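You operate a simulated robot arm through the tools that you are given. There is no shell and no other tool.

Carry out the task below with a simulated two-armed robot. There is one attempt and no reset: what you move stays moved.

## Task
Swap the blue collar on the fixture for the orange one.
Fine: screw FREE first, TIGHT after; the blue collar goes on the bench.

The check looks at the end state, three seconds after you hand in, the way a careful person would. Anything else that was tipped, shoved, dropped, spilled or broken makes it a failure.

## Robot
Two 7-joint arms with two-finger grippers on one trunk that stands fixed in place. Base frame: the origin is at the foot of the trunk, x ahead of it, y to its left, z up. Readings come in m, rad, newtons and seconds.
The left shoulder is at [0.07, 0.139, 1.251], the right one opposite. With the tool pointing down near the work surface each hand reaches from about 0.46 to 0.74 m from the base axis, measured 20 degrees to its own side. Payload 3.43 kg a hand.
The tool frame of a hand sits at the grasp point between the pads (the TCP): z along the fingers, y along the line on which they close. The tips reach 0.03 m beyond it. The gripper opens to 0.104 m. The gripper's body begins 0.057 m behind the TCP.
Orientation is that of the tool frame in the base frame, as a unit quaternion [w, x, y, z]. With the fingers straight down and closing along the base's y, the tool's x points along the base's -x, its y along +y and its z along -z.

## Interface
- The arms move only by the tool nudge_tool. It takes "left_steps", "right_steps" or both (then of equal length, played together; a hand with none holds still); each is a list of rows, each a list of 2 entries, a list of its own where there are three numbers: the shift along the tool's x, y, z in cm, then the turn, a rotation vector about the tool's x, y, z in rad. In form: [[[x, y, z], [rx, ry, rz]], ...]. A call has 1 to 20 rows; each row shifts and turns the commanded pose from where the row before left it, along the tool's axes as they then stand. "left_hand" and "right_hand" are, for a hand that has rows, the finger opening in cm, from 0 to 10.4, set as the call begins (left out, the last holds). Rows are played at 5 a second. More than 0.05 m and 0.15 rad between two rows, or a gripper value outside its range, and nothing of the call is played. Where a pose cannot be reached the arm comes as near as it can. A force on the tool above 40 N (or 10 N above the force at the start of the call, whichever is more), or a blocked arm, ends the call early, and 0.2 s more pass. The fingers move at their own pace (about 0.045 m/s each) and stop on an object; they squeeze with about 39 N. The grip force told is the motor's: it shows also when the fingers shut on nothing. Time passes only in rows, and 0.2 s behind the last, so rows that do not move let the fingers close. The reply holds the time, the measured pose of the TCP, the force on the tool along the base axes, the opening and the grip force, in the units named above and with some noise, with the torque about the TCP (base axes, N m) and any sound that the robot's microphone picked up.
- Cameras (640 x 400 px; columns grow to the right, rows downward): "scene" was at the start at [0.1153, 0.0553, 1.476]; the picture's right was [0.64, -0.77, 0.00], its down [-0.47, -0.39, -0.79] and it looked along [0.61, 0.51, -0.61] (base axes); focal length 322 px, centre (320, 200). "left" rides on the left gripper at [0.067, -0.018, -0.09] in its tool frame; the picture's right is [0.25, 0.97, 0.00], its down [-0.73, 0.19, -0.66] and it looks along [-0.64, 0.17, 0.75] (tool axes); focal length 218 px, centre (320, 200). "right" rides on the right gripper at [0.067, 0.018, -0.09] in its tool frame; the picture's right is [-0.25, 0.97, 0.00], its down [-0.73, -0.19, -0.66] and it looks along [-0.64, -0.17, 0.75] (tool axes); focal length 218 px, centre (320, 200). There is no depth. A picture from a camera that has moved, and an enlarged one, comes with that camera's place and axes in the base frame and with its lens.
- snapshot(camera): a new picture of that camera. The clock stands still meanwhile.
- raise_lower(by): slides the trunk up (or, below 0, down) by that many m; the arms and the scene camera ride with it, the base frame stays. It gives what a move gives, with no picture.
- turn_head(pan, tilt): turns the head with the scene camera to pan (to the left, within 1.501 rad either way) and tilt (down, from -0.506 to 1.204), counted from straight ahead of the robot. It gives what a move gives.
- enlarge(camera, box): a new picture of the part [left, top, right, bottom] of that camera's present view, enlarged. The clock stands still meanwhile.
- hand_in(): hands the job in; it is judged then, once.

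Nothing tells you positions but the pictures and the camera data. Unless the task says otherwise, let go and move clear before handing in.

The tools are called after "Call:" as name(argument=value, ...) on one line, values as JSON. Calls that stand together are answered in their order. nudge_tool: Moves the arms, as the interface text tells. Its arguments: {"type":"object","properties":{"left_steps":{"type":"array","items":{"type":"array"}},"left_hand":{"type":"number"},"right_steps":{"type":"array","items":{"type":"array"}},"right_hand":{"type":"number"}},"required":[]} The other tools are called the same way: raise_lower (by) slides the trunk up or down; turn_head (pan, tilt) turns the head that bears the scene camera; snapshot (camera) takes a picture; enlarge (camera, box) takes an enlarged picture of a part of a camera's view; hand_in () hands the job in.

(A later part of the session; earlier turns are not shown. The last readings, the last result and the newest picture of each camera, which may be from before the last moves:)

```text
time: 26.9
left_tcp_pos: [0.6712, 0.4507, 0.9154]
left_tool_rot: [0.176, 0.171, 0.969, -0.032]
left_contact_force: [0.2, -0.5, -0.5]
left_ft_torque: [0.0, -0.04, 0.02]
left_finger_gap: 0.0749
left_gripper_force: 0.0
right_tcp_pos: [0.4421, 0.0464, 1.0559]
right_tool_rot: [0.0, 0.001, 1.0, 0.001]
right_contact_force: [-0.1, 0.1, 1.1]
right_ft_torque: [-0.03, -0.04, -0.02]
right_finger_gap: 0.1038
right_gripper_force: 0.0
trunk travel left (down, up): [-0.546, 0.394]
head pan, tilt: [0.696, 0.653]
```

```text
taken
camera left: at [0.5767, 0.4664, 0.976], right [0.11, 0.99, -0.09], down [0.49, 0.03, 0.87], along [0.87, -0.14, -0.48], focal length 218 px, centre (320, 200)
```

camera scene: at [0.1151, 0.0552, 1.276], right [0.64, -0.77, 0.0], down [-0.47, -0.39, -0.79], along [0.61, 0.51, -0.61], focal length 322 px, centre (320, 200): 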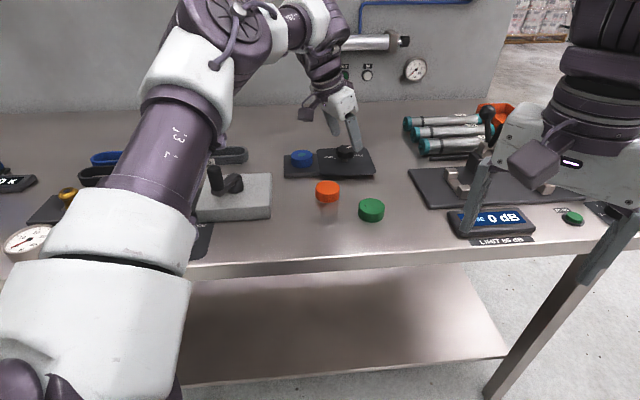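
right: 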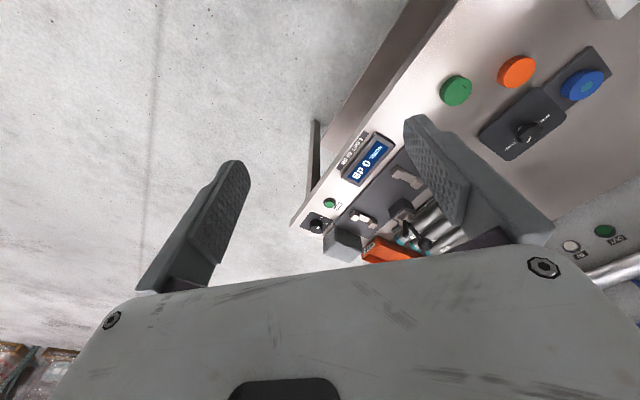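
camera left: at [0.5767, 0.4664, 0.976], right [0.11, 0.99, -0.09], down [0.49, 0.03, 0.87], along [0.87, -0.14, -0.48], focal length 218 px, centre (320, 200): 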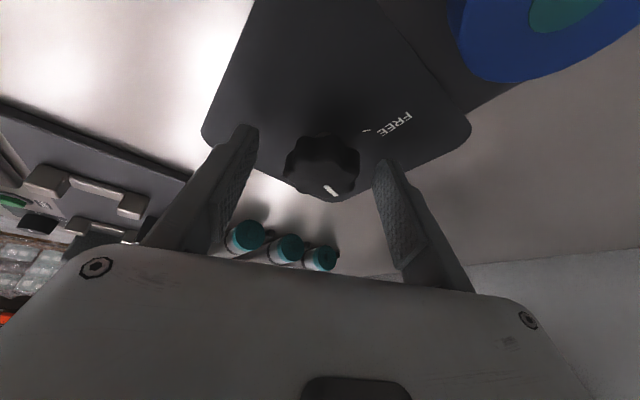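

The mark has advanced about 40°. Re-centring slightly and taking the second bite.

Call:
nudge_tool(left_steps=[[[-0.15, 0.12, 0.06], [0, 0, 0]], [[0, 0, 0], [0, 0, 0]], [[0, 0, 0], [0, 0, 0]], [[0, 0, 0], [0, 0, 0]], [[0, 0, 0], [0, 0, 0]]], left_hand=0)

Call:
nudge_tool(left_steps=[[[0, -0.07, 0], [-0.0356, 0, -0.0936]], [[0, -0.07, 0], [-0.0356, 0, -0.0936]], [[0, -0.07, 0], [-0.0356, 0, -0.0936]], [[0, -0.07, 0], [-0.0356, 0, -0.0936]], [[0, 0, 0], [0, 0, 0]]])

```text
time: 28.1
left_tcp_pos: [0.6747, 0.4517, 0.9154]
left_tool_rot: [0.175, 0.169, 0.969, -0.031]
left_contact_force: [2.9, 4.9, -1.0]
left_ft_torque: [0.69, -0.28, 0.04]
left_finger_gap: 0.0421
left_gripper_force: 45.2
right_tcp_pos: [0.4428, 0.0488, 1.0554]
right_tool_rot: [0.0, 0.0, 1.0, -0.001]
right_contact_force: [-0.2, -0.3, 0.5]
right_ft_torque: [0.01, -0.01, 0.02]
right_finger_gap: 0.104
right_gripper_force: 0.1
trunk travel left (down, up): [-0.546, 0.394]
head pan, tilt: [0.696, 0.653]
```

```text
time: 29.3
left_tcp_pos: [0.6742, 0.4484, 0.9149]
left_tool_rot: [0.179, -0.027, 0.983, 0.004]
left_contact_force: [2.5, 5.2, -0.9]
left_ft_torque: [0.36, -0.16, 0.04]
left_finger_gap: 0.0424
left_gripper_force: 45.0
right_tcp_pos: [0.4428, 0.046, 1.0557]
right_tool_rot: [0.0, 0.0, 1.0, -0.001]
right_contact_force: [0.6, 0.2, 0.2]
right_ft_torque: [-0.01, -0.02, -0.02]
right_finger_gap: 0.1039
right_gripper_force: 0.0
trunk travel left (down, up): [-0.546, 0.394]
head pan, tilt: [0.696, 0.653]
```

Smooth and low force. I'll finish this bite, open, and swing back.

Call:
nudge_tool(left_steps=[[[0, -0.05, 0], [-0.0356, 0, -0.0936]], [[0, -0.05, 0], [-0.0356, 0, -0.0936]], [[0, -0.05, 0], [-0.0356, 0, -0.0936]], [[0, 0, 0], [0, 0, 0]]])

Call:
nudge_tool(left_steps=[[[0, 0, 0], [0, 0, 0]], [[0, 0, 0], [0, 0, 0]], [[0, 0, 0], [0, 0, 0]]], left_hand=7.5)

Call:
nudge_tool(left_steps=[[[0, 0.07, 0], [0.0356, 0, 0.0936]], [[0, 0.07, 0], [0.0356, 0, 0.0936]], [[0, 0.07, 0], [0.0356, 0, 0.0936]], [[0, 0.07, 0], [0.0356, 0, 0.0936]], [[0, 0.07, 0], [0.0356, 0, 0.0936]], [[0, 0.07, 0], [0.0356, 0, 0.0936]], [[0, 0.07, 0], [0.0356, 0, 0.0936]], [[0, 0, 0], [0, 0, 0]]])

Call:
snapshot(camera="left")

Call:
enlarge(camera="left", box=[260, 90, 430, 210])

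```text
time: 30.3
left_tcp_pos: [0.6746, 0.4455, 0.9159]
left_tool_rot: [0.176, -0.174, 0.968, 0.031]
left_contact_force: [-1.3, 3.7, -0.6]
left_ft_torque: [-0.64, 0.39, 0.02]
left_finger_gap: 0.0423
left_gripper_force: 44.9
right_tcp_pos: [0.442, 0.0471, 1.0562]
right_tool_rot: [0.0, 0.0, 1.0, -0.001]
right_contact_force: [-0.2, 0.1, -0.3]
right_ft_torque: [0.0, 0.0, 0.0]
right_finger_gap: 0.104
right_gripper_force: 0.0
trunk travel left (down, up): [-0.546, 0.394]
head pan, tilt: [0.696, 0.653]
```

```text
time: 31.1
left_tcp_pos: [0.6761, 0.4458, 0.9161]
left_tool_rot: [0.176, -0.173, 0.968, 0.033]
left_contact_force: [0.5, -0.8, -0.2]
left_ft_torque: [0.02, 0.01, -0.01]
left_finger_gap: 0.075
left_gripper_force: 0.0
right_tcp_pos: [0.4429, 0.0457, 1.0566]
right_tool_rot: [0.0, 0.0, 1.0, 0.0]
right_contact_force: [-0.1, 0.2, -0.5]
right_ft_torque: [-0.01, 0.0, 0.01]
right_finger_gap: 0.1039
right_gripper_force: 0.0
trunk travel left (down, up): [-0.546, 0.394]
head pan, tilt: [0.696, 0.653]
```

```text
time: 32.9
left_tcp_pos: [0.6731, 0.4502, 0.9172]
left_tool_rot: [0.177, 0.17, 0.969, -0.032]
left_contact_force: [-0.1, 0.1, -0.7]
left_ft_torque: [0.0, -0.02, 0.0]
left_finger_gap: 0.0749
left_gripper_force: 0.0
right_tcp_pos: [0.4421, 0.0457, 1.0559]
right_tool_rot: [0.0, 0.0, 1.0, 0.0]
right_contact_force: [0.1, 0.6, 0.4]
right_ft_torque: [-0.03, -0.03, 0.02]
right_finger_gap: 0.1039
right_gripper_force: 0.1
trunk travel left (down, up): [-0.546, 0.394]
head pan, tilt: [0.696, 0.653]
```

```text
taken
camera left: at [0.5782, 0.4663, 0.9761], right [0.11, 0.99, -0.09], down [0.49, 0.03, 0.87], along [0.87, -0.14, -0.48], focal length 218 px, centre (320, 200)
```

left: 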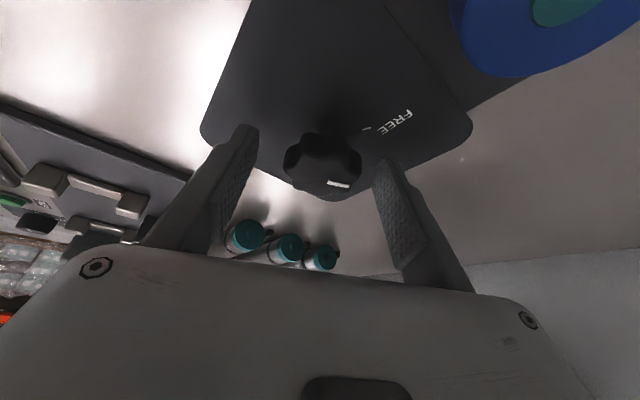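

```text
3.33 times, centred on (345, 150) of left
camera zoom: at [0.5782, 0.4663, 0.9761], right [0.11, 0.99, -0.09], down [0.49, 0.03, 0.87], along [0.87, -0.14, -0.48], focal length 728 px, centre (237, 367)
```

zoom: 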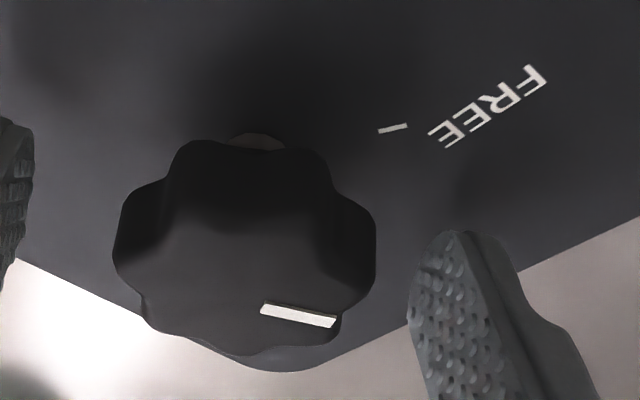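

The mark is now about 65°; about 40° remain to the FREE tick. Third bite.

Call:
nudge_tool(left_steps=[[[0, 0.1, 0], [0, 0, 0]], [[0, 0, 0], [0, 0, 0]], [[0, 0, 0], [0, 0, 0]], [[0, 0, 0], [0, 0, 0]], [[0, 0, 0], [0, 0, 0]]], left_hand=0)

Call:
nudge_tool(left_steps=[[[0, -0.07, 0], [-0.0356, 0, -0.0936]], [[0, -0.07, 0], [-0.0356, 0, -0.0936]], [[0, -0.07, 0], [-0.0356, 0, -0.0936]], [[0, -0.07, 0], [-0.0356, 0, -0.0936]], [[0, -0.06, 0], [-0.0356, 0, -0.0936]], [[0, 0, 0], [0, 0, 0]]])

Call:
enlarge(camera="left", box=[260, 90, 430, 210])

Call:
enlarge(camera="scene", box=[310, 120, 380, 180])

```text
time: 34.1
left_tcp_pos: [0.6742, 0.4522, 0.915]
left_tool_rot: [0.176, 0.169, 0.969, -0.032]
left_contact_force: [0.8, 1.6, -0.2]
left_ft_torque: [0.38, 0.0, 0.04]
left_finger_gap: 0.0415
left_gripper_force: 45.1
right_tcp_pos: [0.4418, 0.0476, 1.0564]
right_tool_rot: [0.0, 0.0, 1.0, 0.001]
right_contact_force: [0.0, 0.4, 0.4]
right_ft_torque: [0.04, -0.01, -0.03]
right_finger_gap: 0.104
right_gripper_force: 0.0
trunk travel left (down, up): [-0.546, 0.394]
head pan, tilt: [0.696, 0.653]
```

```text
time: 35.5
left_tcp_pos: [0.6736, 0.4478, 0.9156]
left_tool_rot: [0.179, -0.076, 0.981, 0.014]
left_contact_force: [-0.5, -2.1, -2.4]
left_ft_torque: [-0.74, 0.09, -0.03]
left_finger_gap: 0.0415
left_gripper_force: 44.8
right_tcp_pos: [0.4432, 0.0462, 1.0564]
right_tool_rot: [0.0, 0.0, 1.0, 0.0]
right_contact_force: [-0.4, 0.4, -0.2]
right_ft_torque: [0.01, 0.01, 0.0]
right_finger_gap: 0.1041
right_gripper_force: 0.1
trunk travel left (down, up): [-0.546, 0.394]
head pan, tilt: [0.696, 0.653]
```

```text
3.33 times, centred on (345, 150) of left
camera zoom: at [0.5829, 0.4162, 0.9758], right [-0.38, 0.92, -0.09], down [0.42, 0.26, 0.87], along [0.82, 0.3, -0.48], focal length 728 px, centre (237, 367)
```

zoom: 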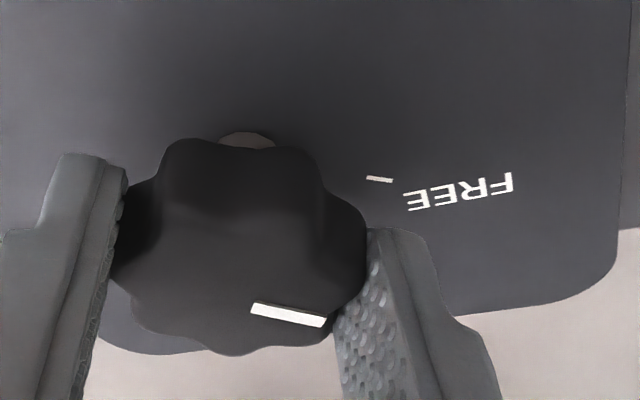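

```text
6.67 times, centred on (345, 150) of scene
camera zoom: at [0.1156, 0.0553, 1.2759], right [0.64, -0.77, 0.0], down [-0.47, -0.39, -0.79], along [0.61, 0.51, -0.61], focal length 2150 px, centre (153, 533)
```

zoom: 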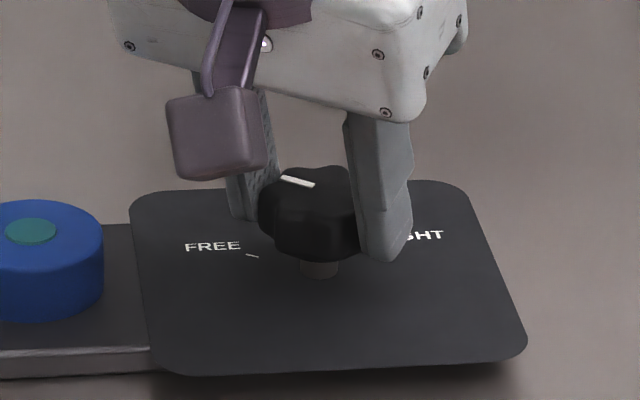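

By projection the mark is now at about 100°, with the FREE tick at about 100–104°. I'll turn a touch more and see whether a stop is felt.

Call:
nudge_tool(left_steps=[[[0, -0.02, 0], [-0.0178, 0, -0.0468]], [[0, -0.02, 0], [-0.0178, 0, -0.0468]], [[0, 0, 0], [0, 0, 0]]])

Call:
enlarge(camera="left", box=[260, 90, 430, 210])

Call:
enlarge(camera="scene", box=[310, 120, 380, 180])

```text
time: 36.3
left_tcp_pos: [0.6738, 0.4481, 0.9174]
left_tool_rot: [0.176, -0.124, 0.976, 0.023]
left_contact_force: [-4.1, -7.7, -9.2]
left_ft_torque: [-0.24, -0.78, -0.06]
left_finger_gap: 0.0417
left_gripper_force: 44.8
right_tcp_pos: [0.4426, 0.0467, 1.0559]
right_tool_rot: [0.0, 0.0, 1.0, 0.0]
right_contact_force: [0.8, -0.9, -0.3]
right_ft_torque: [0.0, 0.03, -0.02]
right_finger_gap: 0.1039
right_gripper_force: 0.0
trunk travel left (down, up): [-0.546, 0.394]
head pan, tilt: [0.696, 0.653]
```

```text
3.33 times, centred on (345, 150) of left
camera zoom: at [0.5867, 0.4065, 0.9759], right [-0.47, 0.88, -0.09], down [0.39, 0.3, 0.87], along [0.79, 0.38, -0.48], focal length 728 px, centre (237, 367)
```

zoom: 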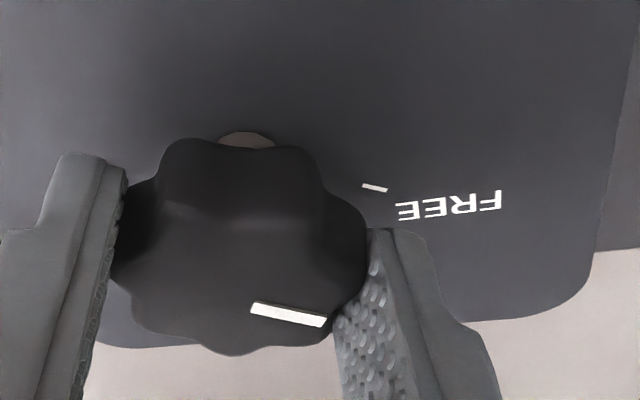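

```text
6.67 times, centred on (345, 150) of scene
camera zoom: at [0.1156, 0.0548, 1.2759], right [0.64, -0.77, 0.0], down [-0.47, -0.39, -0.79], along [0.61, 0.51, -0.61], focal length 2150 px, centre (153, 533)
```

zoom: 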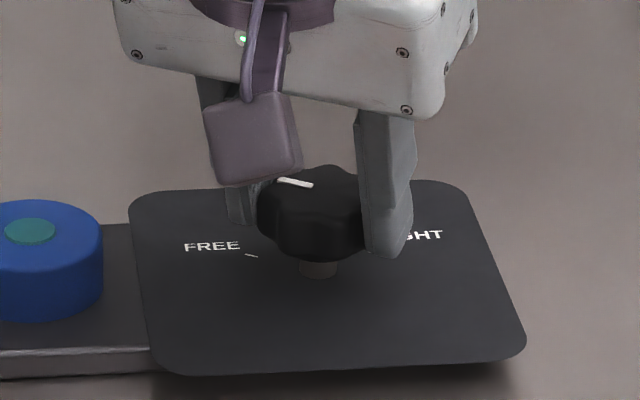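

The mark now lies parallel to the FREE tick (both about 105° by projection from both cameras). I'll release, rise straight up and look at it unobstructed.

Call:
nudge_tool(left_steps=[[[0, 0, 0], [0, 0, 0]], [[0, 0, 0], [0, 0, 0]], [[0, 0, 0], [0, 0, 0]]], left_hand=7.5)

Call:
nudge_tool(left_steps=[[[-0.7, 0, -1.87], [0, 0, 0]], [[-0.7, 0, -1.87], [0, 0, 0]], [[-0.7, 0, -1.87], [0, 0, 0]], [[0, 0, 0], [0, 0, 0]]])

Call:
enlarge(camera="left", box=[240, 50, 440, 180])

Call:
enlarge(camera="scene", box=[310, 130, 380, 180])

```text
time: 37.1
left_tcp_pos: [0.6749, 0.4482, 0.9175]
left_tool_rot: [0.178, -0.124, 0.976, 0.023]
left_contact_force: [-0.7, 0.9, -0.1]
left_ft_torque: [0.0, 0.0, -0.02]
left_finger_gap: 0.0749
left_gripper_force: 0.1
right_tcp_pos: [0.4425, 0.0459, 1.0568]
right_tool_rot: [0.0, 0.0, 1.0, 0.0]
right_contact_force: [-0.2, -0.3, -0.2]
right_ft_torque: [-0.01, -0.01, 0.0]
right_finger_gap: 0.104
right_gripper_force: 0.0
trunk travel left (down, up): [-0.546, 0.394]
head pan, tilt: [0.696, 0.653]
```

```text
time: 38.1
left_tcp_pos: [0.6679, 0.4472, 0.9748]
left_tool_rot: [0.178, -0.125, 0.976, 0.023]
left_contact_force: [0.4, -0.8, 0.5]
left_ft_torque: [-0.01, 0.01, 0.01]
left_finger_gap: 0.0747
left_gripper_force: 0.1
left hand out of reach, approached as far as the arm can: row 3
right_tcp_pos: [0.4424, 0.0461, 1.0564]
right_tool_rot: [0.0, 0.0, 1.0, 0.0]
right_contact_force: [0.3, 0.5, -0.4]
right_ft_torque: [0.0, 0.01, 0.02]
right_finger_gap: 0.1042
right_gripper_force: 0.0
trunk travel left (down, up): [-0.546, 0.394]
head pan, tilt: [0.696, 0.653]
```

```text
3.08 times, centred on (340, 115) of left
camera zoom: at [0.5797, 0.4069, 1.0331], right [-0.47, 0.88, -0.09], down [0.39, 0.3, 0.87], along [0.79, 0.38, -0.48], focal length 672 px, centre (258, 462)
```

zoom: 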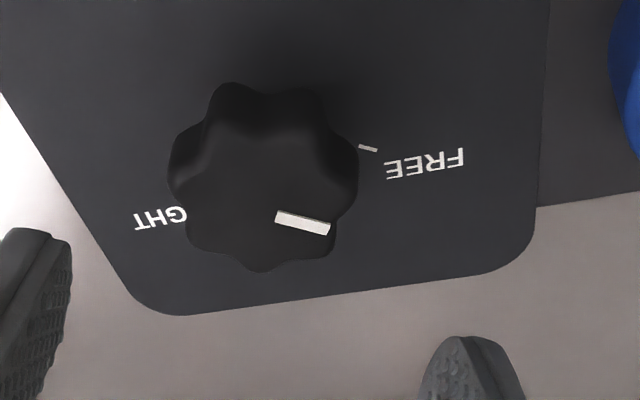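

```text
8.00 times, centred on (345, 155) of scene
camera zoom: at [0.1157, 0.0552, 1.2759], right [0.64, -0.77, 0.0], down [-0.47, -0.39, -0.79], along [0.61, 0.51, -0.61], focal length 2580 px, centre (120, 560)
```

zoom: 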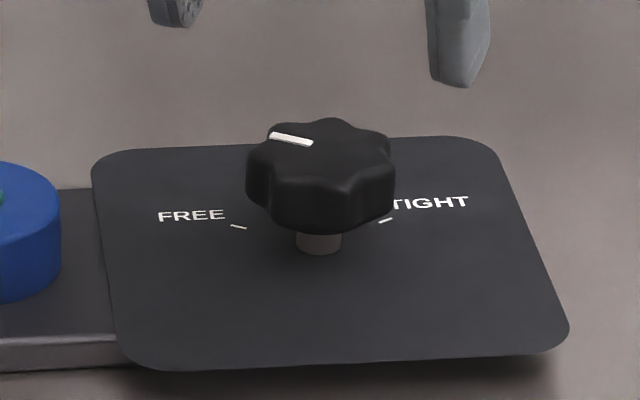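

The mark is aligned with FREE and the knob is clear. Next I move to above the blue collar, turning the hand to azimuth about −5° with fingers open 8 cm, and check alignment from there.

Call:
nudge_tool(left_steps=[[[0, 0, 0], [0.0403, 0, 0.106]], [[0, 0, 0], [0.0403, 0, 0.106]], [[0, 0, 0], [0.0403, 0, 0.106]], [[2.5, 2.35, -0.58], [0, 0, 0]], [[2.5, 2.35, -0.58], [0, 0, 0]], [[2.5, 2.35, -0.58], [0, 0, 0]], [[0, 0, 0], [0, 0, 0]]], left_hand=8)

Call:
snapshot(camera="left")

Call:
snapshot(camera="scene")

```text
time: 39.7
left_tcp_pos: [0.5963, 0.5254, 0.9627]
left_tool_rot: [0.179, 0.043, 0.983, -0.008]
left_contact_force: [-0.5, 0.1, -0.4]
left_ft_torque: [0.01, 0.01, -0.01]
left_finger_gap: 0.0799
left_gripper_force: 0.0
right_tcp_pos: [0.443, 0.046, 1.0558]
right_tool_rot: [0.0, 0.0, 1.0, 0.0]
right_contact_force: [0.3, -1.0, -0.3]
right_ft_torque: [0.02, 0.0, 0.03]
right_finger_gap: 0.1039
right_gripper_force: 0.0
trunk travel left (down, up): [-0.546, 0.394]
head pan, tilt: [0.696, 0.653]
```

```text
taken
camera left: at [0.4991, 0.5157, 1.0224], right [-0.15, 0.98, -0.09], down [0.47, 0.15, 0.87], along [0.87, 0.09, -0.48], focal length 218 px, centre (320, 200)
```

left: 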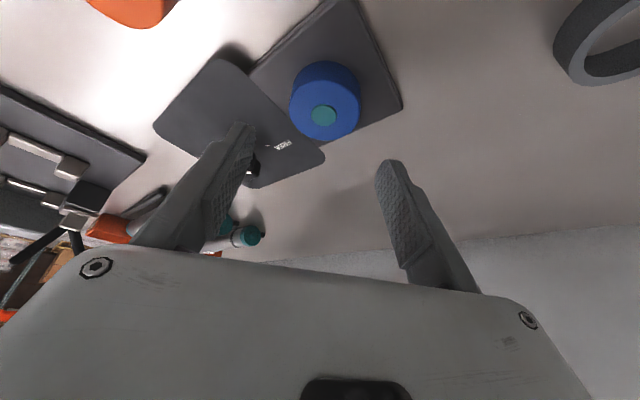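

```text
taken
camera scene: at [0.1159, 0.0546, 1.2759], right [0.64, -0.77, 0.0], down [-0.47, -0.39, -0.79], along [0.61, 0.51, -0.61], focal length 322 px, centre (320, 200)
```

scene: 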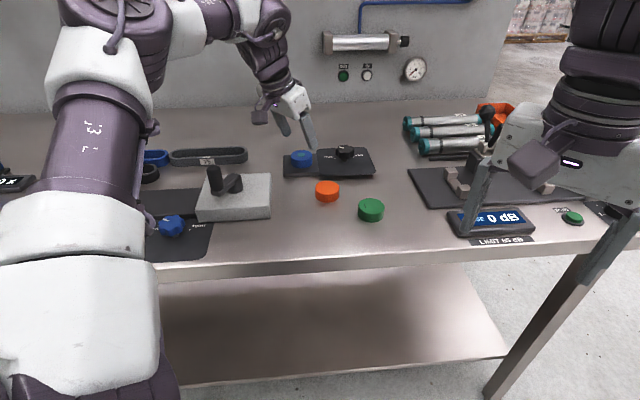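

Call:
enlarge(camera="left", box=[250, 40, 410, 150])

Call:
enlarge(camera="scene", box=[260, 90, 360, 190])

Call:
enlarge(camera="scene", box=[430, 180, 600, 260])

```text
3.64 times, centred on (330, 95) of left
camera zoom: at [0.4991, 0.5157, 1.0224], right [-0.15, 0.98, -0.09], down [0.47, 0.15, 0.87], along [0.87, 0.09, -0.48], focal length 794 px, centre (284, 582)
```

zoom: 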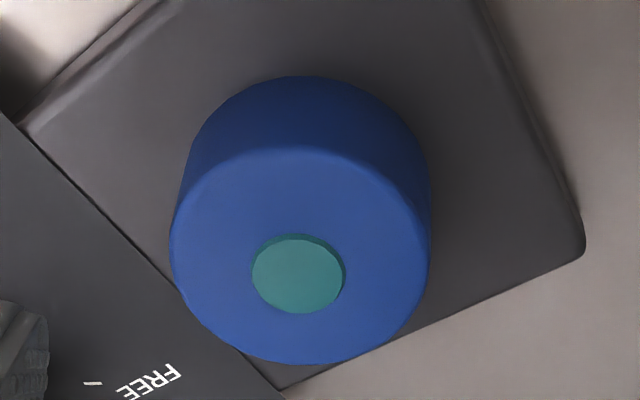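

```text
4.00 times, centred on (310, 140) of scene
camera zoom: at [0.1159, 0.0546, 1.2759], right [0.64, -0.77, 0.0], down [-0.47, -0.39, -0.79], along [0.61, 0.51, -0.61], focal length 1290 px, centre (360, 440)
```

zoom: 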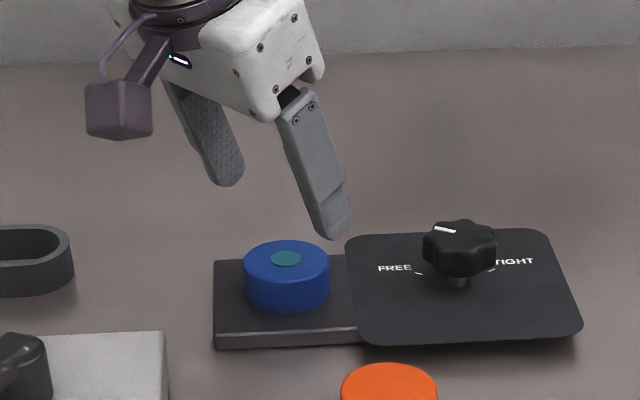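

```text
3.76 times, centred on (515, 220) of scene
camera zoom: at [0.1159, 0.0546, 1.2759], right [0.64, -0.77, 0.0], down [-0.47, -0.39, -0.79], along [0.61, 0.51, -0.61], focal length 1214 px, centre (-414, 125)
```

zoom: 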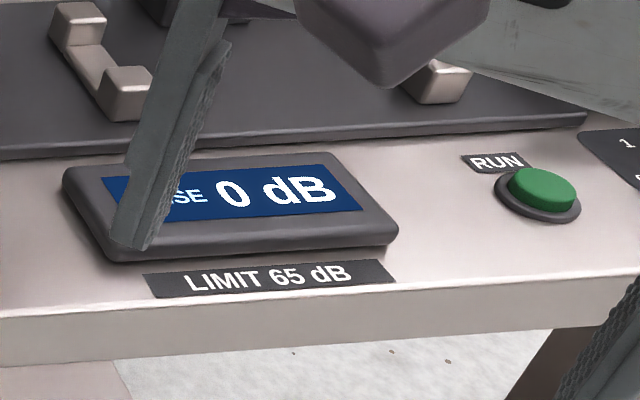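

The blue collar axis is at about (0.6065, 0.5235), top ≈0.894, plate ≈0.871. The teal disc looks like a peg in its bore. I'll descend with the fingers open 6.8 cm, in two stages.

Call:
nudge_tool(left_steps=[[[0.79, -0.05, 2.3], [0, 0, 0]], [[0.79, -0.05, 2.3], [0, 0, 0]], [[0, 0, 0], [0, 0, 0]]], left_hand=6.8)

Call:
snapshot(camera="left")

Call:
enlarge(camera="scene", box=[260, 110, 340, 190])

```text
time: 40.5
left_tcp_pos: [0.5977, 0.5218, 0.9139]
left_tool_rot: [0.179, 0.042, 0.983, -0.007]
left_contact_force: [0.2, -0.1, -0.5]
left_ft_torque: [0.01, 0.03, -0.02]
left_finger_gap: 0.068
left_gripper_force: 0.0
right_tcp_pos: [0.4412, 0.0466, 1.0576]
right_tool_rot: [0.0, 0.0, 1.0, 0.0]
right_contact_force: [-0.2, -0.1, 1.0]
right_ft_torque: [0.01, -0.04, 0.01]
right_finger_gap: 0.104
right_gripper_force: 0.0
trunk travel left (down, up): [-0.546, 0.394]
head pan, tilt: [0.696, 0.653]
```

```text
taken
camera left: at [0.5016, 0.5126, 0.9737], right [-0.15, 0.98, -0.09], down [0.47, 0.15, 0.87], along [0.87, 0.09, -0.48], focal length 218 px, centre (320, 200)
```

left: 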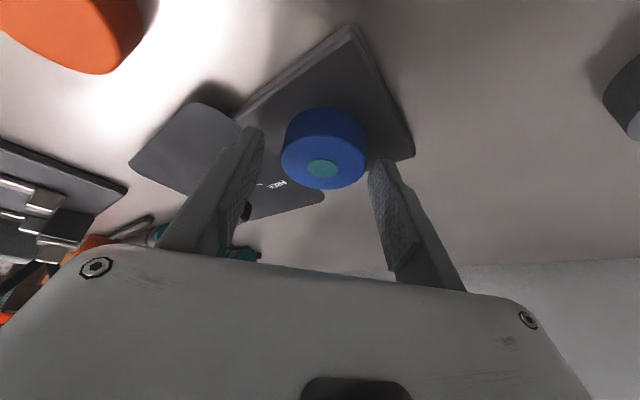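

```text
5.00 times, centred on (300, 150) of scene
camera zoom: at [0.1149, 0.055, 1.276], right [0.64, -0.77, 0.0], down [-0.47, -0.39, -0.79], along [0.61, 0.51, -0.61], focal length 1613 px, centre (420, 450)
```

zoom: 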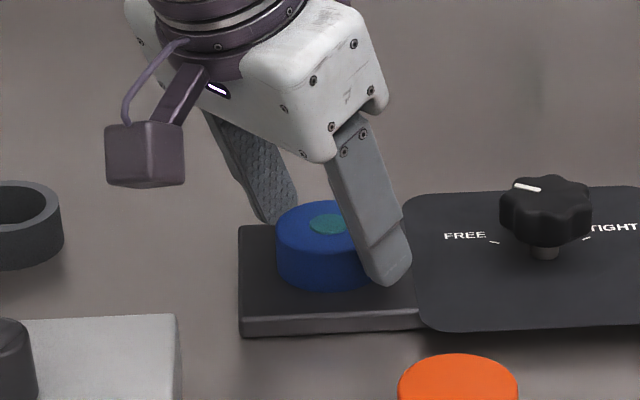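

The fingers straddle the collar cleanly. I'll go 5 mm lower, centre 1.5 mm, and close.

Call:
nudge_tool(left_steps=[[[0.17, 0.15, 0.47], [0, 0, 0]], [[0, 0, 0], [0, 0, 0]]])

Call:
nudge_tool(left_steps=[[[0, 0, 0], [0, 0, 0]], [[0, 0, 0], [0, 0, 0]], [[0, 0, 0], [0, 0, 0]]], left_hand=0)

Call:
enlarge(camera="scene", box=[260, 110, 340, 190])

Call:
enlarge(camera="left", box=[230, 80, 430, 205])

```text
time: 41.1
left_tcp_pos: [0.5977, 0.5237, 0.9093]
left_tool_rot: [0.178, 0.042, 0.983, -0.008]
left_contact_force: [1.1, -0.1, 0.9]
left_ft_torque: [0.0, -0.02, 0.02]
left_finger_gap: 0.0681
left_gripper_force: 0.1
right_tcp_pos: [0.4429, 0.0458, 1.0559]
right_tool_rot: [0.0, 0.0, 1.0, 0.0]
right_contact_force: [-0.3, 1.0, 0.1]
right_ft_torque: [0.03, -0.02, 0.02]
right_finger_gap: 0.1038
right_gripper_force: 0.0
trunk travel left (down, up): [-0.546, 0.394]
head pan, tilt: [0.696, 0.653]
```

```text
time: 41.9
left_tcp_pos: [0.5977, 0.524, 0.9083]
left_tool_rot: [0.179, 0.042, 0.983, -0.007]
left_contact_force: [0.5, -0.5, -0.6]
left_ft_torque: [0.04, -0.02, -0.02]
left_finger_gap: 0.05
left_gripper_force: 38.6
right_tcp_pos: [0.4431, 0.0471, 1.0554]
right_tool_rot: [-0.001, 0.0, 1.0, 0.0]
right_contact_force: [0.1, 0.8, -1.4]
right_ft_torque: [-0.03, 0.03, -0.02]
right_finger_gap: 0.1042
right_gripper_force: 0.0
trunk travel left (down, up): [-0.546, 0.394]
head pan, tilt: [0.696, 0.653]
```

```text
5.00 times, centred on (300, 150) of scene
camera zoom: at [0.1154, 0.0554, 1.2759], right [0.64, -0.77, 0.0], down [-0.47, -0.39, -0.79], along [0.61, 0.51, -0.61], focal length 1613 px, centre (420, 450)
```

zoom: 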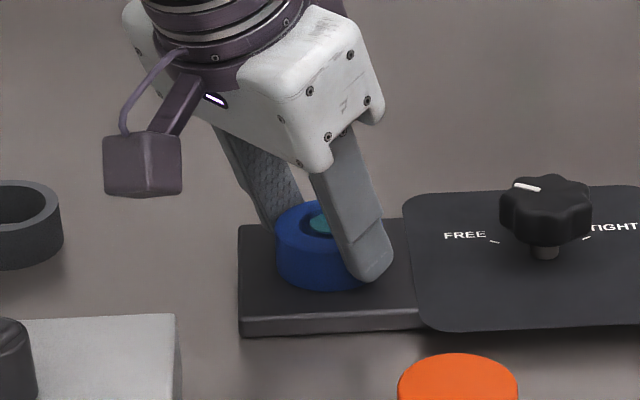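

```text
3.20 times, centred on (330, 142) of left
camera zoom: at [0.5021, 0.5151, 0.9681], right [-0.15, 0.98, -0.09], down [0.47, 0.15, 0.87], along [0.87, 0.09, -0.48], focal length 698 px, centre (288, 384)
```

zoom: 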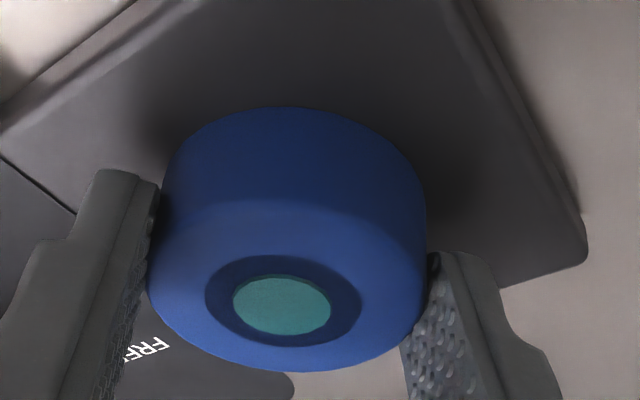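

The grip holds at 5.0 cm with almost no side force; a dark ring is now visible around the teal peg. I'll lift very gently by 8 mm to see whether the collar is free.

Call:
nudge_tool(left_steps=[[[-0.14, 0, -0.375], [0, 0, 0]], [[-0.14, 0, -0.375], [0, 0, 0]], [[0, 0, 0], [0, 0, 0]]])

Call:
enlarge(camera="scene", box=[260, 110, 340, 190])

Call:
enlarge(camera="left", box=[230, 80, 430, 205])

```text
time: 42.7
left_tcp_pos: [0.598, 0.5251, 0.9166]
left_tool_rot: [0.18, 0.042, 0.983, -0.007]
left_contact_force: [0.3, 0.3, -1.0]
left_ft_torque: [0.01, -0.01, -0.03]
left_finger_gap: 0.0499
left_gripper_force: 39.4
right_tcp_pos: [0.4425, 0.047, 1.0566]
right_tool_rot: [-0.001, 0.0, 1.0, 0.0]
right_contact_force: [0.4, 0.4, 0.1]
right_ft_torque: [0.01, -0.01, 0.0]
right_finger_gap: 0.104
right_gripper_force: 0.0
trunk travel left (down, up): [-0.546, 0.394]
head pan, tilt: [0.696, 0.653]
```

```text
5.00 times, centred on (300, 150) of scene
camera zoom: at [0.1154, 0.0554, 1.2759], right [0.64, -0.77, 0.0], down [-0.47, -0.39, -0.79], along [0.61, 0.51, -0.61], focal length 1613 px, centre (420, 450)
```

zoom: 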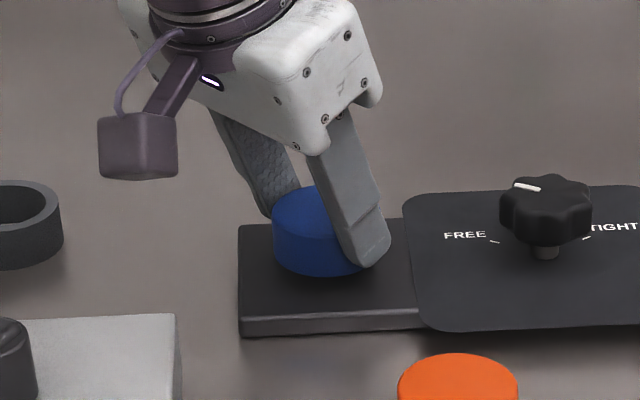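

```text
3.20 times, centred on (330, 142) of left
camera zoom: at [0.5015, 0.5159, 0.976], right [-0.15, 0.98, -0.09], down [0.47, 0.15, 0.87], along [0.87, 0.09, -0.48], focal length 698 px, centre (288, 384)
```

zoom: 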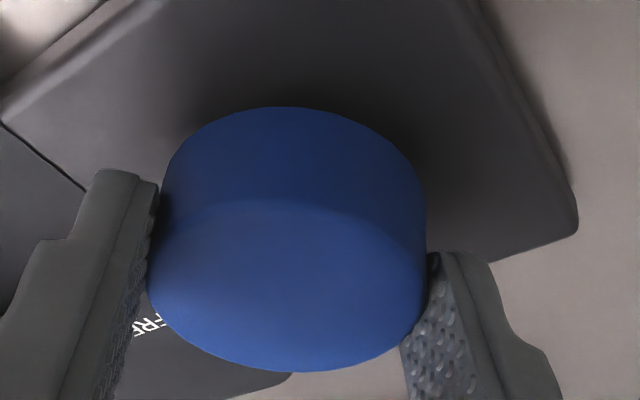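

The collar comes up freely, so the screw is indeed FREE. I'll lift it straight up to clear the peg.

Call:
nudge_tool(left_steps=[[[-0.53, 0, -1.4], [0, 0, 0]], [[-0.53, 0, -1.4], [0, 0, 0]], [[-0.53, 0, -1.4], [0, 0, 0]], [[0, 0, 0], [0, 0, 0]]])

Call:
enlarge(camera="scene", box=[260, 90, 360, 190])

Call:
enlarge(camera="left", box=[220, 0, 420, 205])

```text
time: 43.7
left_tcp_pos: [0.5989, 0.5256, 0.9622]
left_tool_rot: [0.178, 0.042, 0.983, -0.007]
left_contact_force: [0.6, 0.6, -0.5]
left_ft_torque: [-0.03, 0.03, -0.01]
left_finger_gap: 0.0499
left_gripper_force: 39.2
right_tcp_pos: [0.4431, 0.0454, 1.0553]
right_tool_rot: [0.0, 0.001, 1.0, 0.0]
right_contact_force: [0.2, -0.1, 0.2]
right_ft_torque: [0.01, -0.02, -0.01]
right_finger_gap: 0.104
right_gripper_force: 0.0
trunk travel left (down, up): [-0.546, 0.394]
head pan, tilt: [0.696, 0.653]
```

```text
4.00 times, centred on (310, 140) of scene
camera zoom: at [0.1155, 0.0556, 1.2759], right [0.64, -0.77, 0.0], down [-0.47, -0.39, -0.79], along [0.61, 0.51, -0.61], focal length 1290 px, centre (360, 440)
```

zoom: 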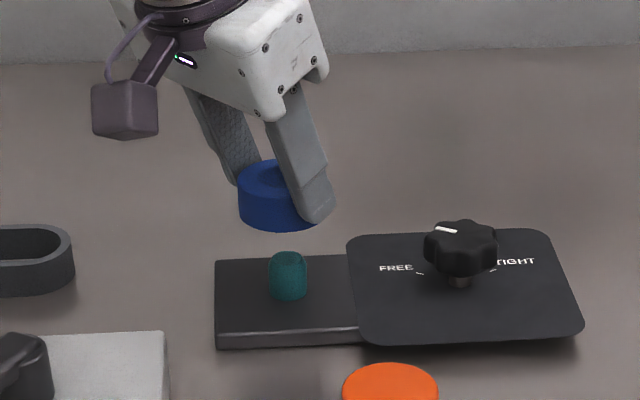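

```text
1.95 times, centred on (320, 102) of left
camera zoom: at [0.502, 0.5162, 1.0212], right [-0.15, 0.98, -0.09], down [0.47, 0.15, 0.87], along [0.87, 0.09, -0.48], focal length 426 px, centre (320, 390)
```

zoom: 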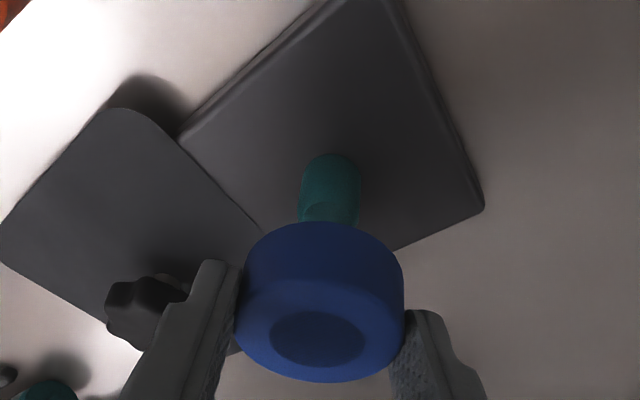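

The peg is exposed (teal, about 18 mm across and 25 mm tall) and the blue collar is in the hand. I'll carry it to a free bench spot at about (0.46, 0.37), clear of orange, green, the grey block and the edge, keeping it level.

Call:
nudge_tool(left_steps=[[[2.14, -2.785, -0.63], [0, 0, 0]], [[2.14, -2.785, -0.63], [0, 0, 0]], [[2.14, -2.785, -0.63], [0, 0, 0]], [[2.14, -2.785, -0.63], [0, 0, 0]], [[2.14, -2.785, -0.63], [0, 0, 0]], [[2.14, -2.785, -0.63], [0, 0, 0]], [[0, 0, 0], [0, 0, 0]]])

Call:
snapshot(camera="scene")

Call:
snapshot(camera="left")

```text
time: 45.3
left_tcp_pos: [0.451, 0.3676, 0.9514]
left_tool_rot: [0.179, 0.041, 0.983, -0.008]
left_contact_force: [-0.4, 0.3, -0.6]
left_ft_torque: [0.01, 0.0, -0.01]
left_finger_gap: 0.0499
left_gripper_force: 38.9
right_tcp_pos: [0.444, 0.0459, 1.0554]
right_tool_rot: [0.001, 0.001, 1.0, -0.001]
right_contact_force: [0.1, 0.5, -0.2]
right_ft_torque: [0.01, 0.01, 0.02]
right_finger_gap: 0.1038
right_gripper_force: 0.0
trunk travel left (down, up): [-0.546, 0.394]
head pan, tilt: [0.696, 0.653]
```

```text
taken
camera scene: at [0.1159, 0.0558, 1.2758], right [0.64, -0.77, 0.0], down [-0.47, -0.39, -0.79], along [0.61, 0.51, -0.61], focal length 322 px, centre (320, 200)
```

scene: 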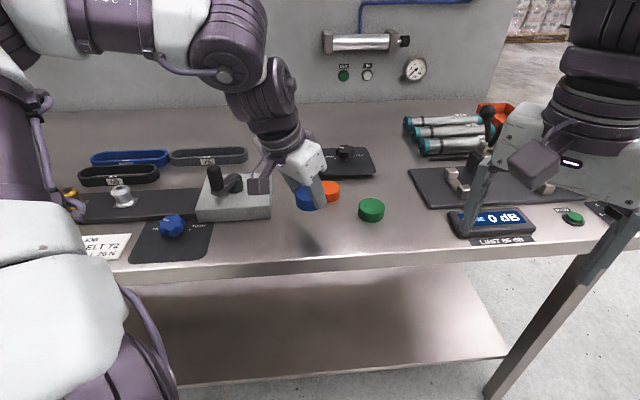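

```text
taken
camera left: at [0.3551, 0.3591, 1.0116], right [-0.15, 0.98, -0.09], down [0.47, 0.15, 0.87], along [0.87, 0.09, -0.48], focal length 218 px, centre (320, 200)
```

left: 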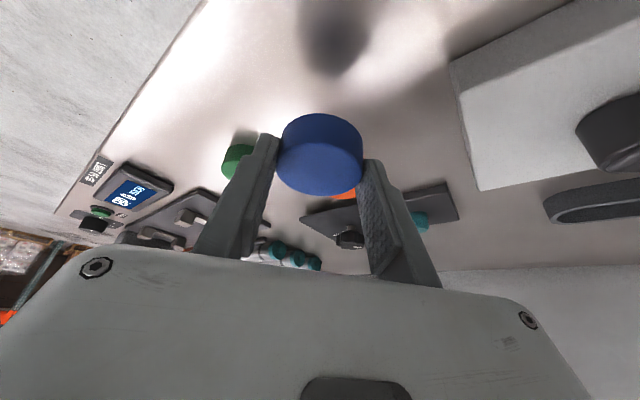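

The spot below is clear (only the shadow is there). I'll descend most of the way, then step down slowly until contact.

Call:
nudge_tool(left_steps=[[[0.79, 0, 2.1], [0, 0, 0]], [[0.79, 0, 2.1], [0, 0, 0]], [[0, 0, 0], [0, 0, 0]]])

Call:
nudge_tool(left_steps=[[[0.07, 0, 0.187], [0, 0, 0]], [[0.07, 0, 0.187], [0, 0, 0]], [[0, 0, 0], [0, 0, 0]]])

Call:
enlarge(camera="scene", box=[250, 130, 370, 250])

```text
time: 46.1
left_tcp_pos: [0.4509, 0.3679, 0.9053]
left_tool_rot: [0.18, 0.042, 0.983, -0.008]
left_contact_force: [0.5, 0.2, 0.3]
left_ft_torque: [-0.04, -0.01, -0.01]
left_finger_gap: 0.0499
left_gripper_force: 39.0
right_tcp_pos: [0.4415, 0.0458, 1.0568]
right_tool_rot: [0.0, 0.0, 1.0, 0.0]
right_contact_force: [0.1, 0.6, 0.2]
right_ft_torque: [0.02, 0.0, 0.0]
right_finger_gap: 0.1039
right_gripper_force: 0.1
trunk travel left (down, up): [-0.546, 0.394]
head pan, tilt: [0.696, 0.653]
```

```text
time: 46.9
left_tcp_pos: [0.4502, 0.3687, 0.902]
left_tool_rot: [0.178, 0.042, 0.983, -0.007]
left_contact_force: [-0.2, -0.1, 0.3]
left_ft_torque: [-0.01, -0.03, 0.03]
left_finger_gap: 0.0496
left_gripper_force: 38.5
right_tcp_pos: [0.4425, 0.0465, 1.0565]
right_tool_rot: [0.0, 0.0, 1.0, -0.001]
right_contact_force: [0.6, 0.5, -0.5]
right_ft_torque: [-0.02, 0.0, -0.02]
right_finger_gap: 0.1038
right_gripper_force: 0.2
trunk travel left (down, up): [-0.546, 0.394]
head pan, tilt: [0.696, 0.653]
```

```text
3.33 times, centred on (310, 190) of scene
camera zoom: at [0.1154, 0.0554, 1.2759], right [0.64, -0.77, 0.0], down [-0.47, -0.39, -0.79], along [0.61, 0.51, -0.61], focal length 1075 px, centre (353, 233)
```

zoom: 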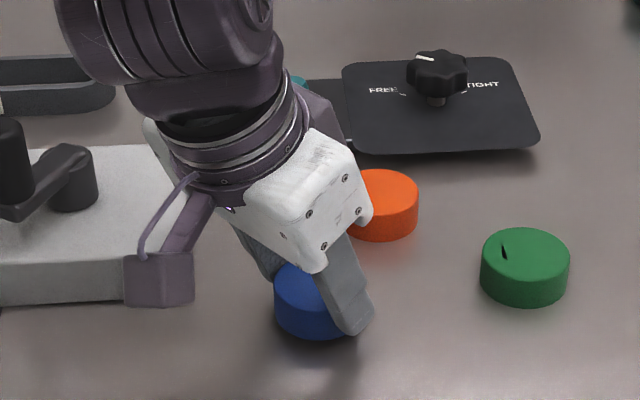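

Still no contact at z=0.902. I continue in 2 mm steps.

Call:
nudge_tool(left_steps=[[[0.07, 0, 0.187], [0, 0, 0]], [[0, 0, 0], [0, 0, 0]]])

Call:
nudge_tool(left_steps=[[[0.07, 0, 0.187], [0, 0, 0]], [[0, 0, 0], [0, 0, 0]]])

Call:
nudge_tool(left_steps=[[[0.035, 0, 0.094], [0, 0, 0]], [[0, 0, 0], [0, 0, 0]]])

```text
time: 47.5
left_tcp_pos: [0.4509, 0.3696, 0.9007]
left_tool_rot: [0.179, 0.042, 0.983, -0.008]
left_contact_force: [-0.9, 0.2, 0.2]
left_ft_torque: [0.01, 0.02, 0.01]
left_finger_gap: 0.05
left_gripper_force: 39.2
right_tcp_pos: [0.4418, 0.0465, 1.0573]
right_tool_rot: [0.001, 0.0, 1.0, -0.001]
right_contact_force: [0.9, -0.1, 0.6]
right_ft_torque: [-0.04, -0.01, 0.01]
right_finger_gap: 0.104
right_gripper_force: 0.1
trunk travel left (down, up): [-0.546, 0.394]
head pan, tilt: [0.696, 0.653]
```

```text
time: 48.1
left_tcp_pos: [0.4511, 0.3686, 0.8988]
left_tool_rot: [0.179, 0.042, 0.983, -0.007]
left_contact_force: [0.3, 0.0, -0.9]
left_ft_torque: [0.02, 0.0, -0.04]
left_finger_gap: 0.0496
left_gripper_force: 38.9
right_tcp_pos: [0.4421, 0.047, 1.0572]
right_tool_rot: [-0.001, 0.0, 1.0, 0.0]
right_contact_force: [0.2, 0.3, -0.3]
right_ft_torque: [0.03, -0.01, -0.02]
right_finger_gap: 0.104
right_gripper_force: 0.0
trunk travel left (down, up): [-0.546, 0.394]
head pan, tilt: [0.696, 0.653]
```

```text
time: 48.7
left_tcp_pos: [0.4506, 0.3688, 0.8981]
left_tool_rot: [0.178, 0.043, 0.983, -0.008]
left_contact_force: [-0.8, 0.5, -1.4]
left_ft_torque: [0.0, -0.01, 0.01]
left_finger_gap: 0.0496
left_gripper_force: 39.1
right_tcp_pos: [0.4433, 0.0461, 1.0558]
right_tool_rot: [0.0, -0.001, 1.0, -0.001]
right_contact_force: [0.5, 0.2, -0.7]
right_ft_torque: [0.02, 0.03, 0.01]
right_finger_gap: 0.1037
right_gripper_force: 0.1
trunk travel left (down, up): [-0.546, 0.394]
head pan, tilt: [0.696, 0.653]
```

Call:
nudge_tool(left_steps=[[[0.053, 0, 0.14], [0, 0, 0]], [[0, 0, 0], [0, 0, 0]]])

Call:
nudge_tool(left_steps=[[[0.053, 0, 0.14], [0, 0, 0]], [[0, 0, 0], [0, 0, 0]]])

Call:
enlarge(camera="left", box=[230, 60, 430, 205])

Call:
enlarge(camera="scene", box=[280, 180, 340, 230])

```text
time: 49.3
left_tcp_pos: [0.4507, 0.3694, 0.8961]
left_tool_rot: [0.178, 0.042, 0.983, -0.007]
left_contact_force: [-0.5, 0.2, -0.2]
left_ft_torque: [-0.01, -0.03, 0.01]
left_finger_gap: 0.05
left_gripper_force: 39.1
right_tcp_pos: [0.441, 0.0463, 1.0568]
right_tool_rot: [0.0, 0.0, 1.0, -0.001]
right_contact_force: [-0.1, -0.1, 0.4]
right_ft_torque: [0.01, 0.02, -0.02]
right_finger_gap: 0.104
right_gripper_force: 0.1
trunk travel left (down, up): [-0.546, 0.394]
head pan, tilt: [0.696, 0.653]
```

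```text
time: 49.9
left_tcp_pos: [0.4515, 0.3701, 0.8952]
left_tool_rot: [0.181, 0.042, 0.983, -0.007]
left_contact_force: [1.4, 3.9, 13.9]
left_ft_torque: [0.0, 0.03, 0.04]
left_finger_gap: 0.0499
left_gripper_force: 39.3
right_tcp_pos: [0.4412, 0.0461, 1.0571]
right_tool_rot: [0.001, 0.0, 1.0, 0.0]
right_contact_force: [-0.6, -0.4, -0.1]
right_ft_torque: [-0.03, -0.04, 0.05]
right_finger_gap: 0.1038
right_gripper_force: 0.1
trunk travel left (down, up): [-0.546, 0.394]
head pan, tilt: [0.696, 0.653]
```

```text
2.76 times, centred on (330, 132) of left
camera zoom: at [0.3542, 0.36, 0.9553], right [-0.15, 0.98, -0.09], down [0.46, 0.15, 0.87], along [0.87, 0.09, -0.48], focal length 602 px, centre (292, 386)
```

zoom: 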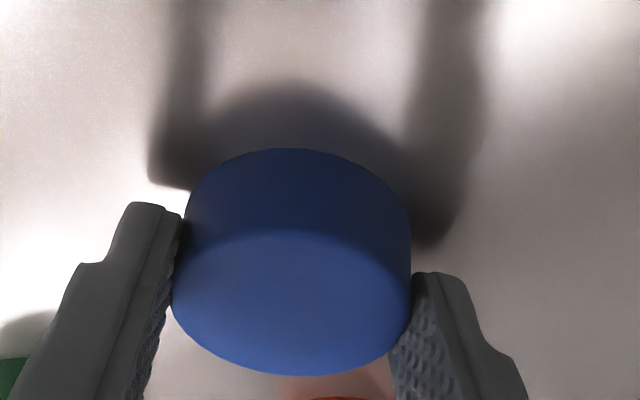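

```text
8.00 times, centred on (310, 205) of scene
camera zoom: at [0.1139, 0.0549, 1.2763], right [0.64, -0.77, 0.0], down [-0.47, -0.39, -0.79], along [0.61, 0.51, -0.61], focal length 2580 px, centre (400, 160)
```

zoom: 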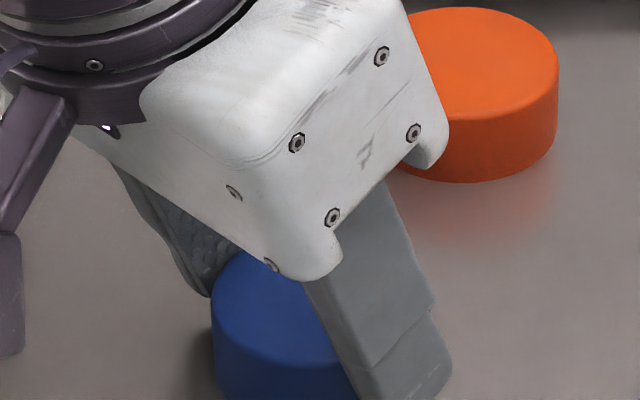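

Contact at TCP z≈0.8955 (14 N). I'll ease off 1 mm, then open the fingers to release the blue collar and rise.

Call:
nudge_tool(left_steps=[[[-0.035, 0, -0.094], [0, 0, 0]], [[0, 0, 0], [0, 0, 0]]])

Call:
nudge_tool(left_steps=[[[0, 0, 0], [0, 0, 0]], [[0, 0, 0], [0, 0, 0]], [[0, 0, 0], [0, 0, 0]]], left_hand=7.0)

Call:
nudge_tool(left_steps=[[[-0.35, 0, -0.94], [0, 0, 0]], [[-0.7, 0, -1.87], [0, 0, 0]], [[-0.7, 0, -1.87], [0, 0, 0]], [[-0.7, 0, -1.87], [0, 0, 0]], [[0, 0, 0], [0, 0, 0]]])

Call:
snapshot(camera="scene")

Call:
snapshot(camera="left")

```text
time: 50.5
left_tcp_pos: [0.4507, 0.3688, 0.8956]
left_tool_rot: [0.179, 0.042, 0.983, -0.008]
left_contact_force: [2.8, 1.8, 11.9]
left_ft_torque: [-0.03, -0.11, 0.07]
left_finger_gap: 0.0497
left_gripper_force: 38.7
right_tcp_pos: [0.4423, 0.0446, 1.0571]
right_tool_rot: [0.001, 0.001, 1.0, 0.0]
right_contact_force: [0.5, -0.8, 0.2]
right_ft_torque: [-0.03, 0.0, 0.01]
right_finger_gap: 0.1041
right_gripper_force: 0.0
trunk travel left (down, up): [-0.546, 0.394]
head pan, tilt: [0.696, 0.653]
```

```text
time: 51.3
left_tcp_pos: [0.4507, 0.3699, 0.8945]
left_tool_rot: [0.178, 0.043, 0.983, -0.008]
left_contact_force: [-0.7, -0.4, 0.2]
left_ft_torque: [0.01, 0.0, 0.03]
left_finger_gap: 0.0698
left_gripper_force: 0.1
right_tcp_pos: [0.4414, 0.0461, 1.0575]
right_tool_rot: [0.001, 0.0, 1.0, 0.0]
right_contact_force: [0.7, 0.1, -0.4]
right_ft_torque: [0.03, -0.01, 0.02]
right_finger_gap: 0.1041
right_gripper_force: 0.0
trunk travel left (down, up): [-0.546, 0.394]
head pan, tilt: [0.696, 0.653]
```

```text
time: 52.5
left_tcp_pos: [0.4504, 0.3691, 0.965]
left_tool_rot: [0.178, 0.043, 0.983, -0.007]
left_contact_force: [0.4, -0.3, 0.8]
left_ft_torque: [0.0, -0.01, 0.01]
left_finger_gap: 0.0699
left_gripper_force: 0.0
right_tcp_pos: [0.4431, 0.0465, 1.057]
right_tool_rot: [-0.001, -0.001, 1.0, 0.0]
right_contact_force: [0.6, -0.1, -0.8]
right_ft_torque: [-0.03, 0.01, 0.03]
right_finger_gap: 0.1041
right_gripper_force: 0.0
trunk travel left (down, up): [-0.546, 0.394]
head pan, tilt: [0.696, 0.653]
```

```text
taken
camera scene: at [0.1156, 0.0556, 1.2759], right [0.64, -0.77, 0.0], down [-0.47, -0.39, -0.79], along [0.61, 0.51, -0.61], focal length 322 px, centre (320, 200)
```

scene: 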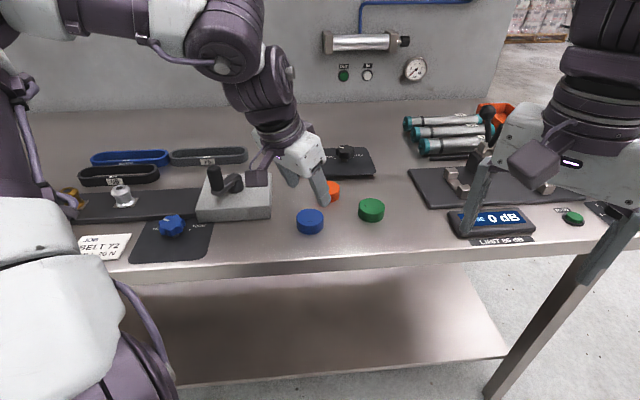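

```text
taken
camera left: at [0.3546, 0.3606, 1.0244], right [-0.15, 0.98, -0.09], down [0.47, 0.15, 0.87], along [0.87, 0.09, -0.48], focal length 218 px, centre (320, 200)
```

left: 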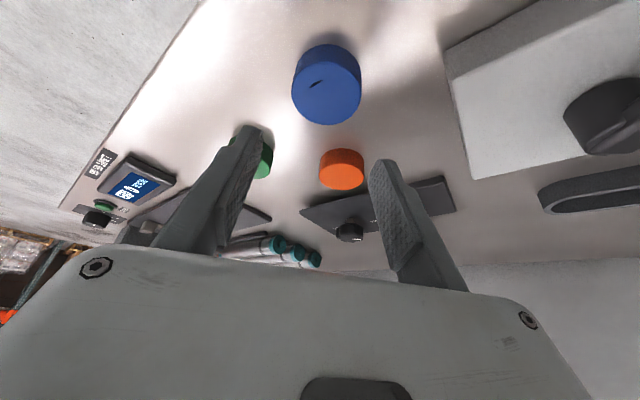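

The blue collar is resting on the bench. Now I zoom on the orange collar to locate it precisely.

Call:
enlarge(camera="left", box=[290, 120, 390, 210])

Call:
enlarge(camera="scene", box=[280, 160, 400, 250])

```text
4.44 times, centred on (340, 165) of left
camera zoom: at [0.3546, 0.3606, 1.0244], right [-0.15, 0.98, -0.09], down [0.47, 0.15, 0.87], along [0.87, 0.09, -0.48], focal length 970 px, centre (231, 356)
```

zoom: 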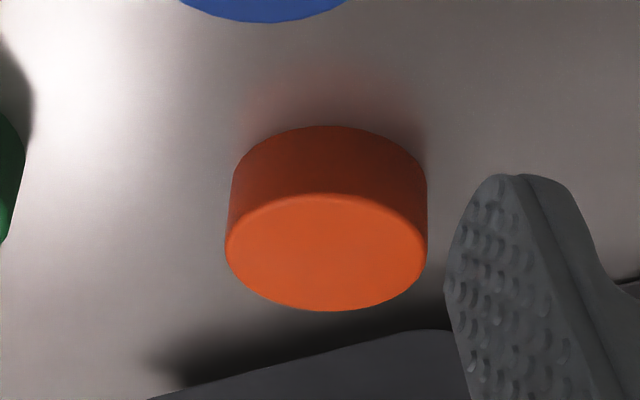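

```text
4.44 times, centred on (340, 205) of scene
camera zoom: at [0.1156, 0.0556, 1.2759], right [0.64, -0.77, 0.0], down [-0.47, -0.39, -0.79], along [0.61, 0.51, -0.61], focal length 1434 px, centre (231, 178)
```

zoom: 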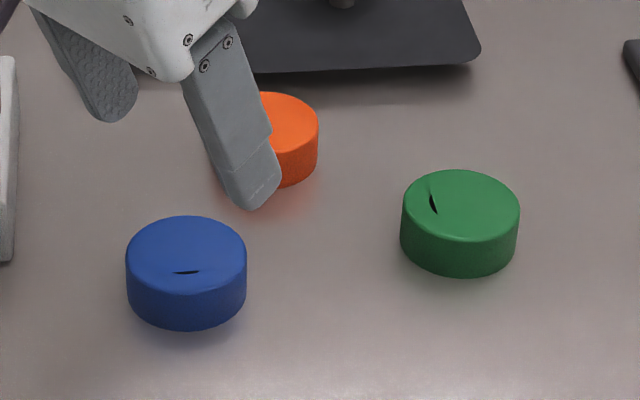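

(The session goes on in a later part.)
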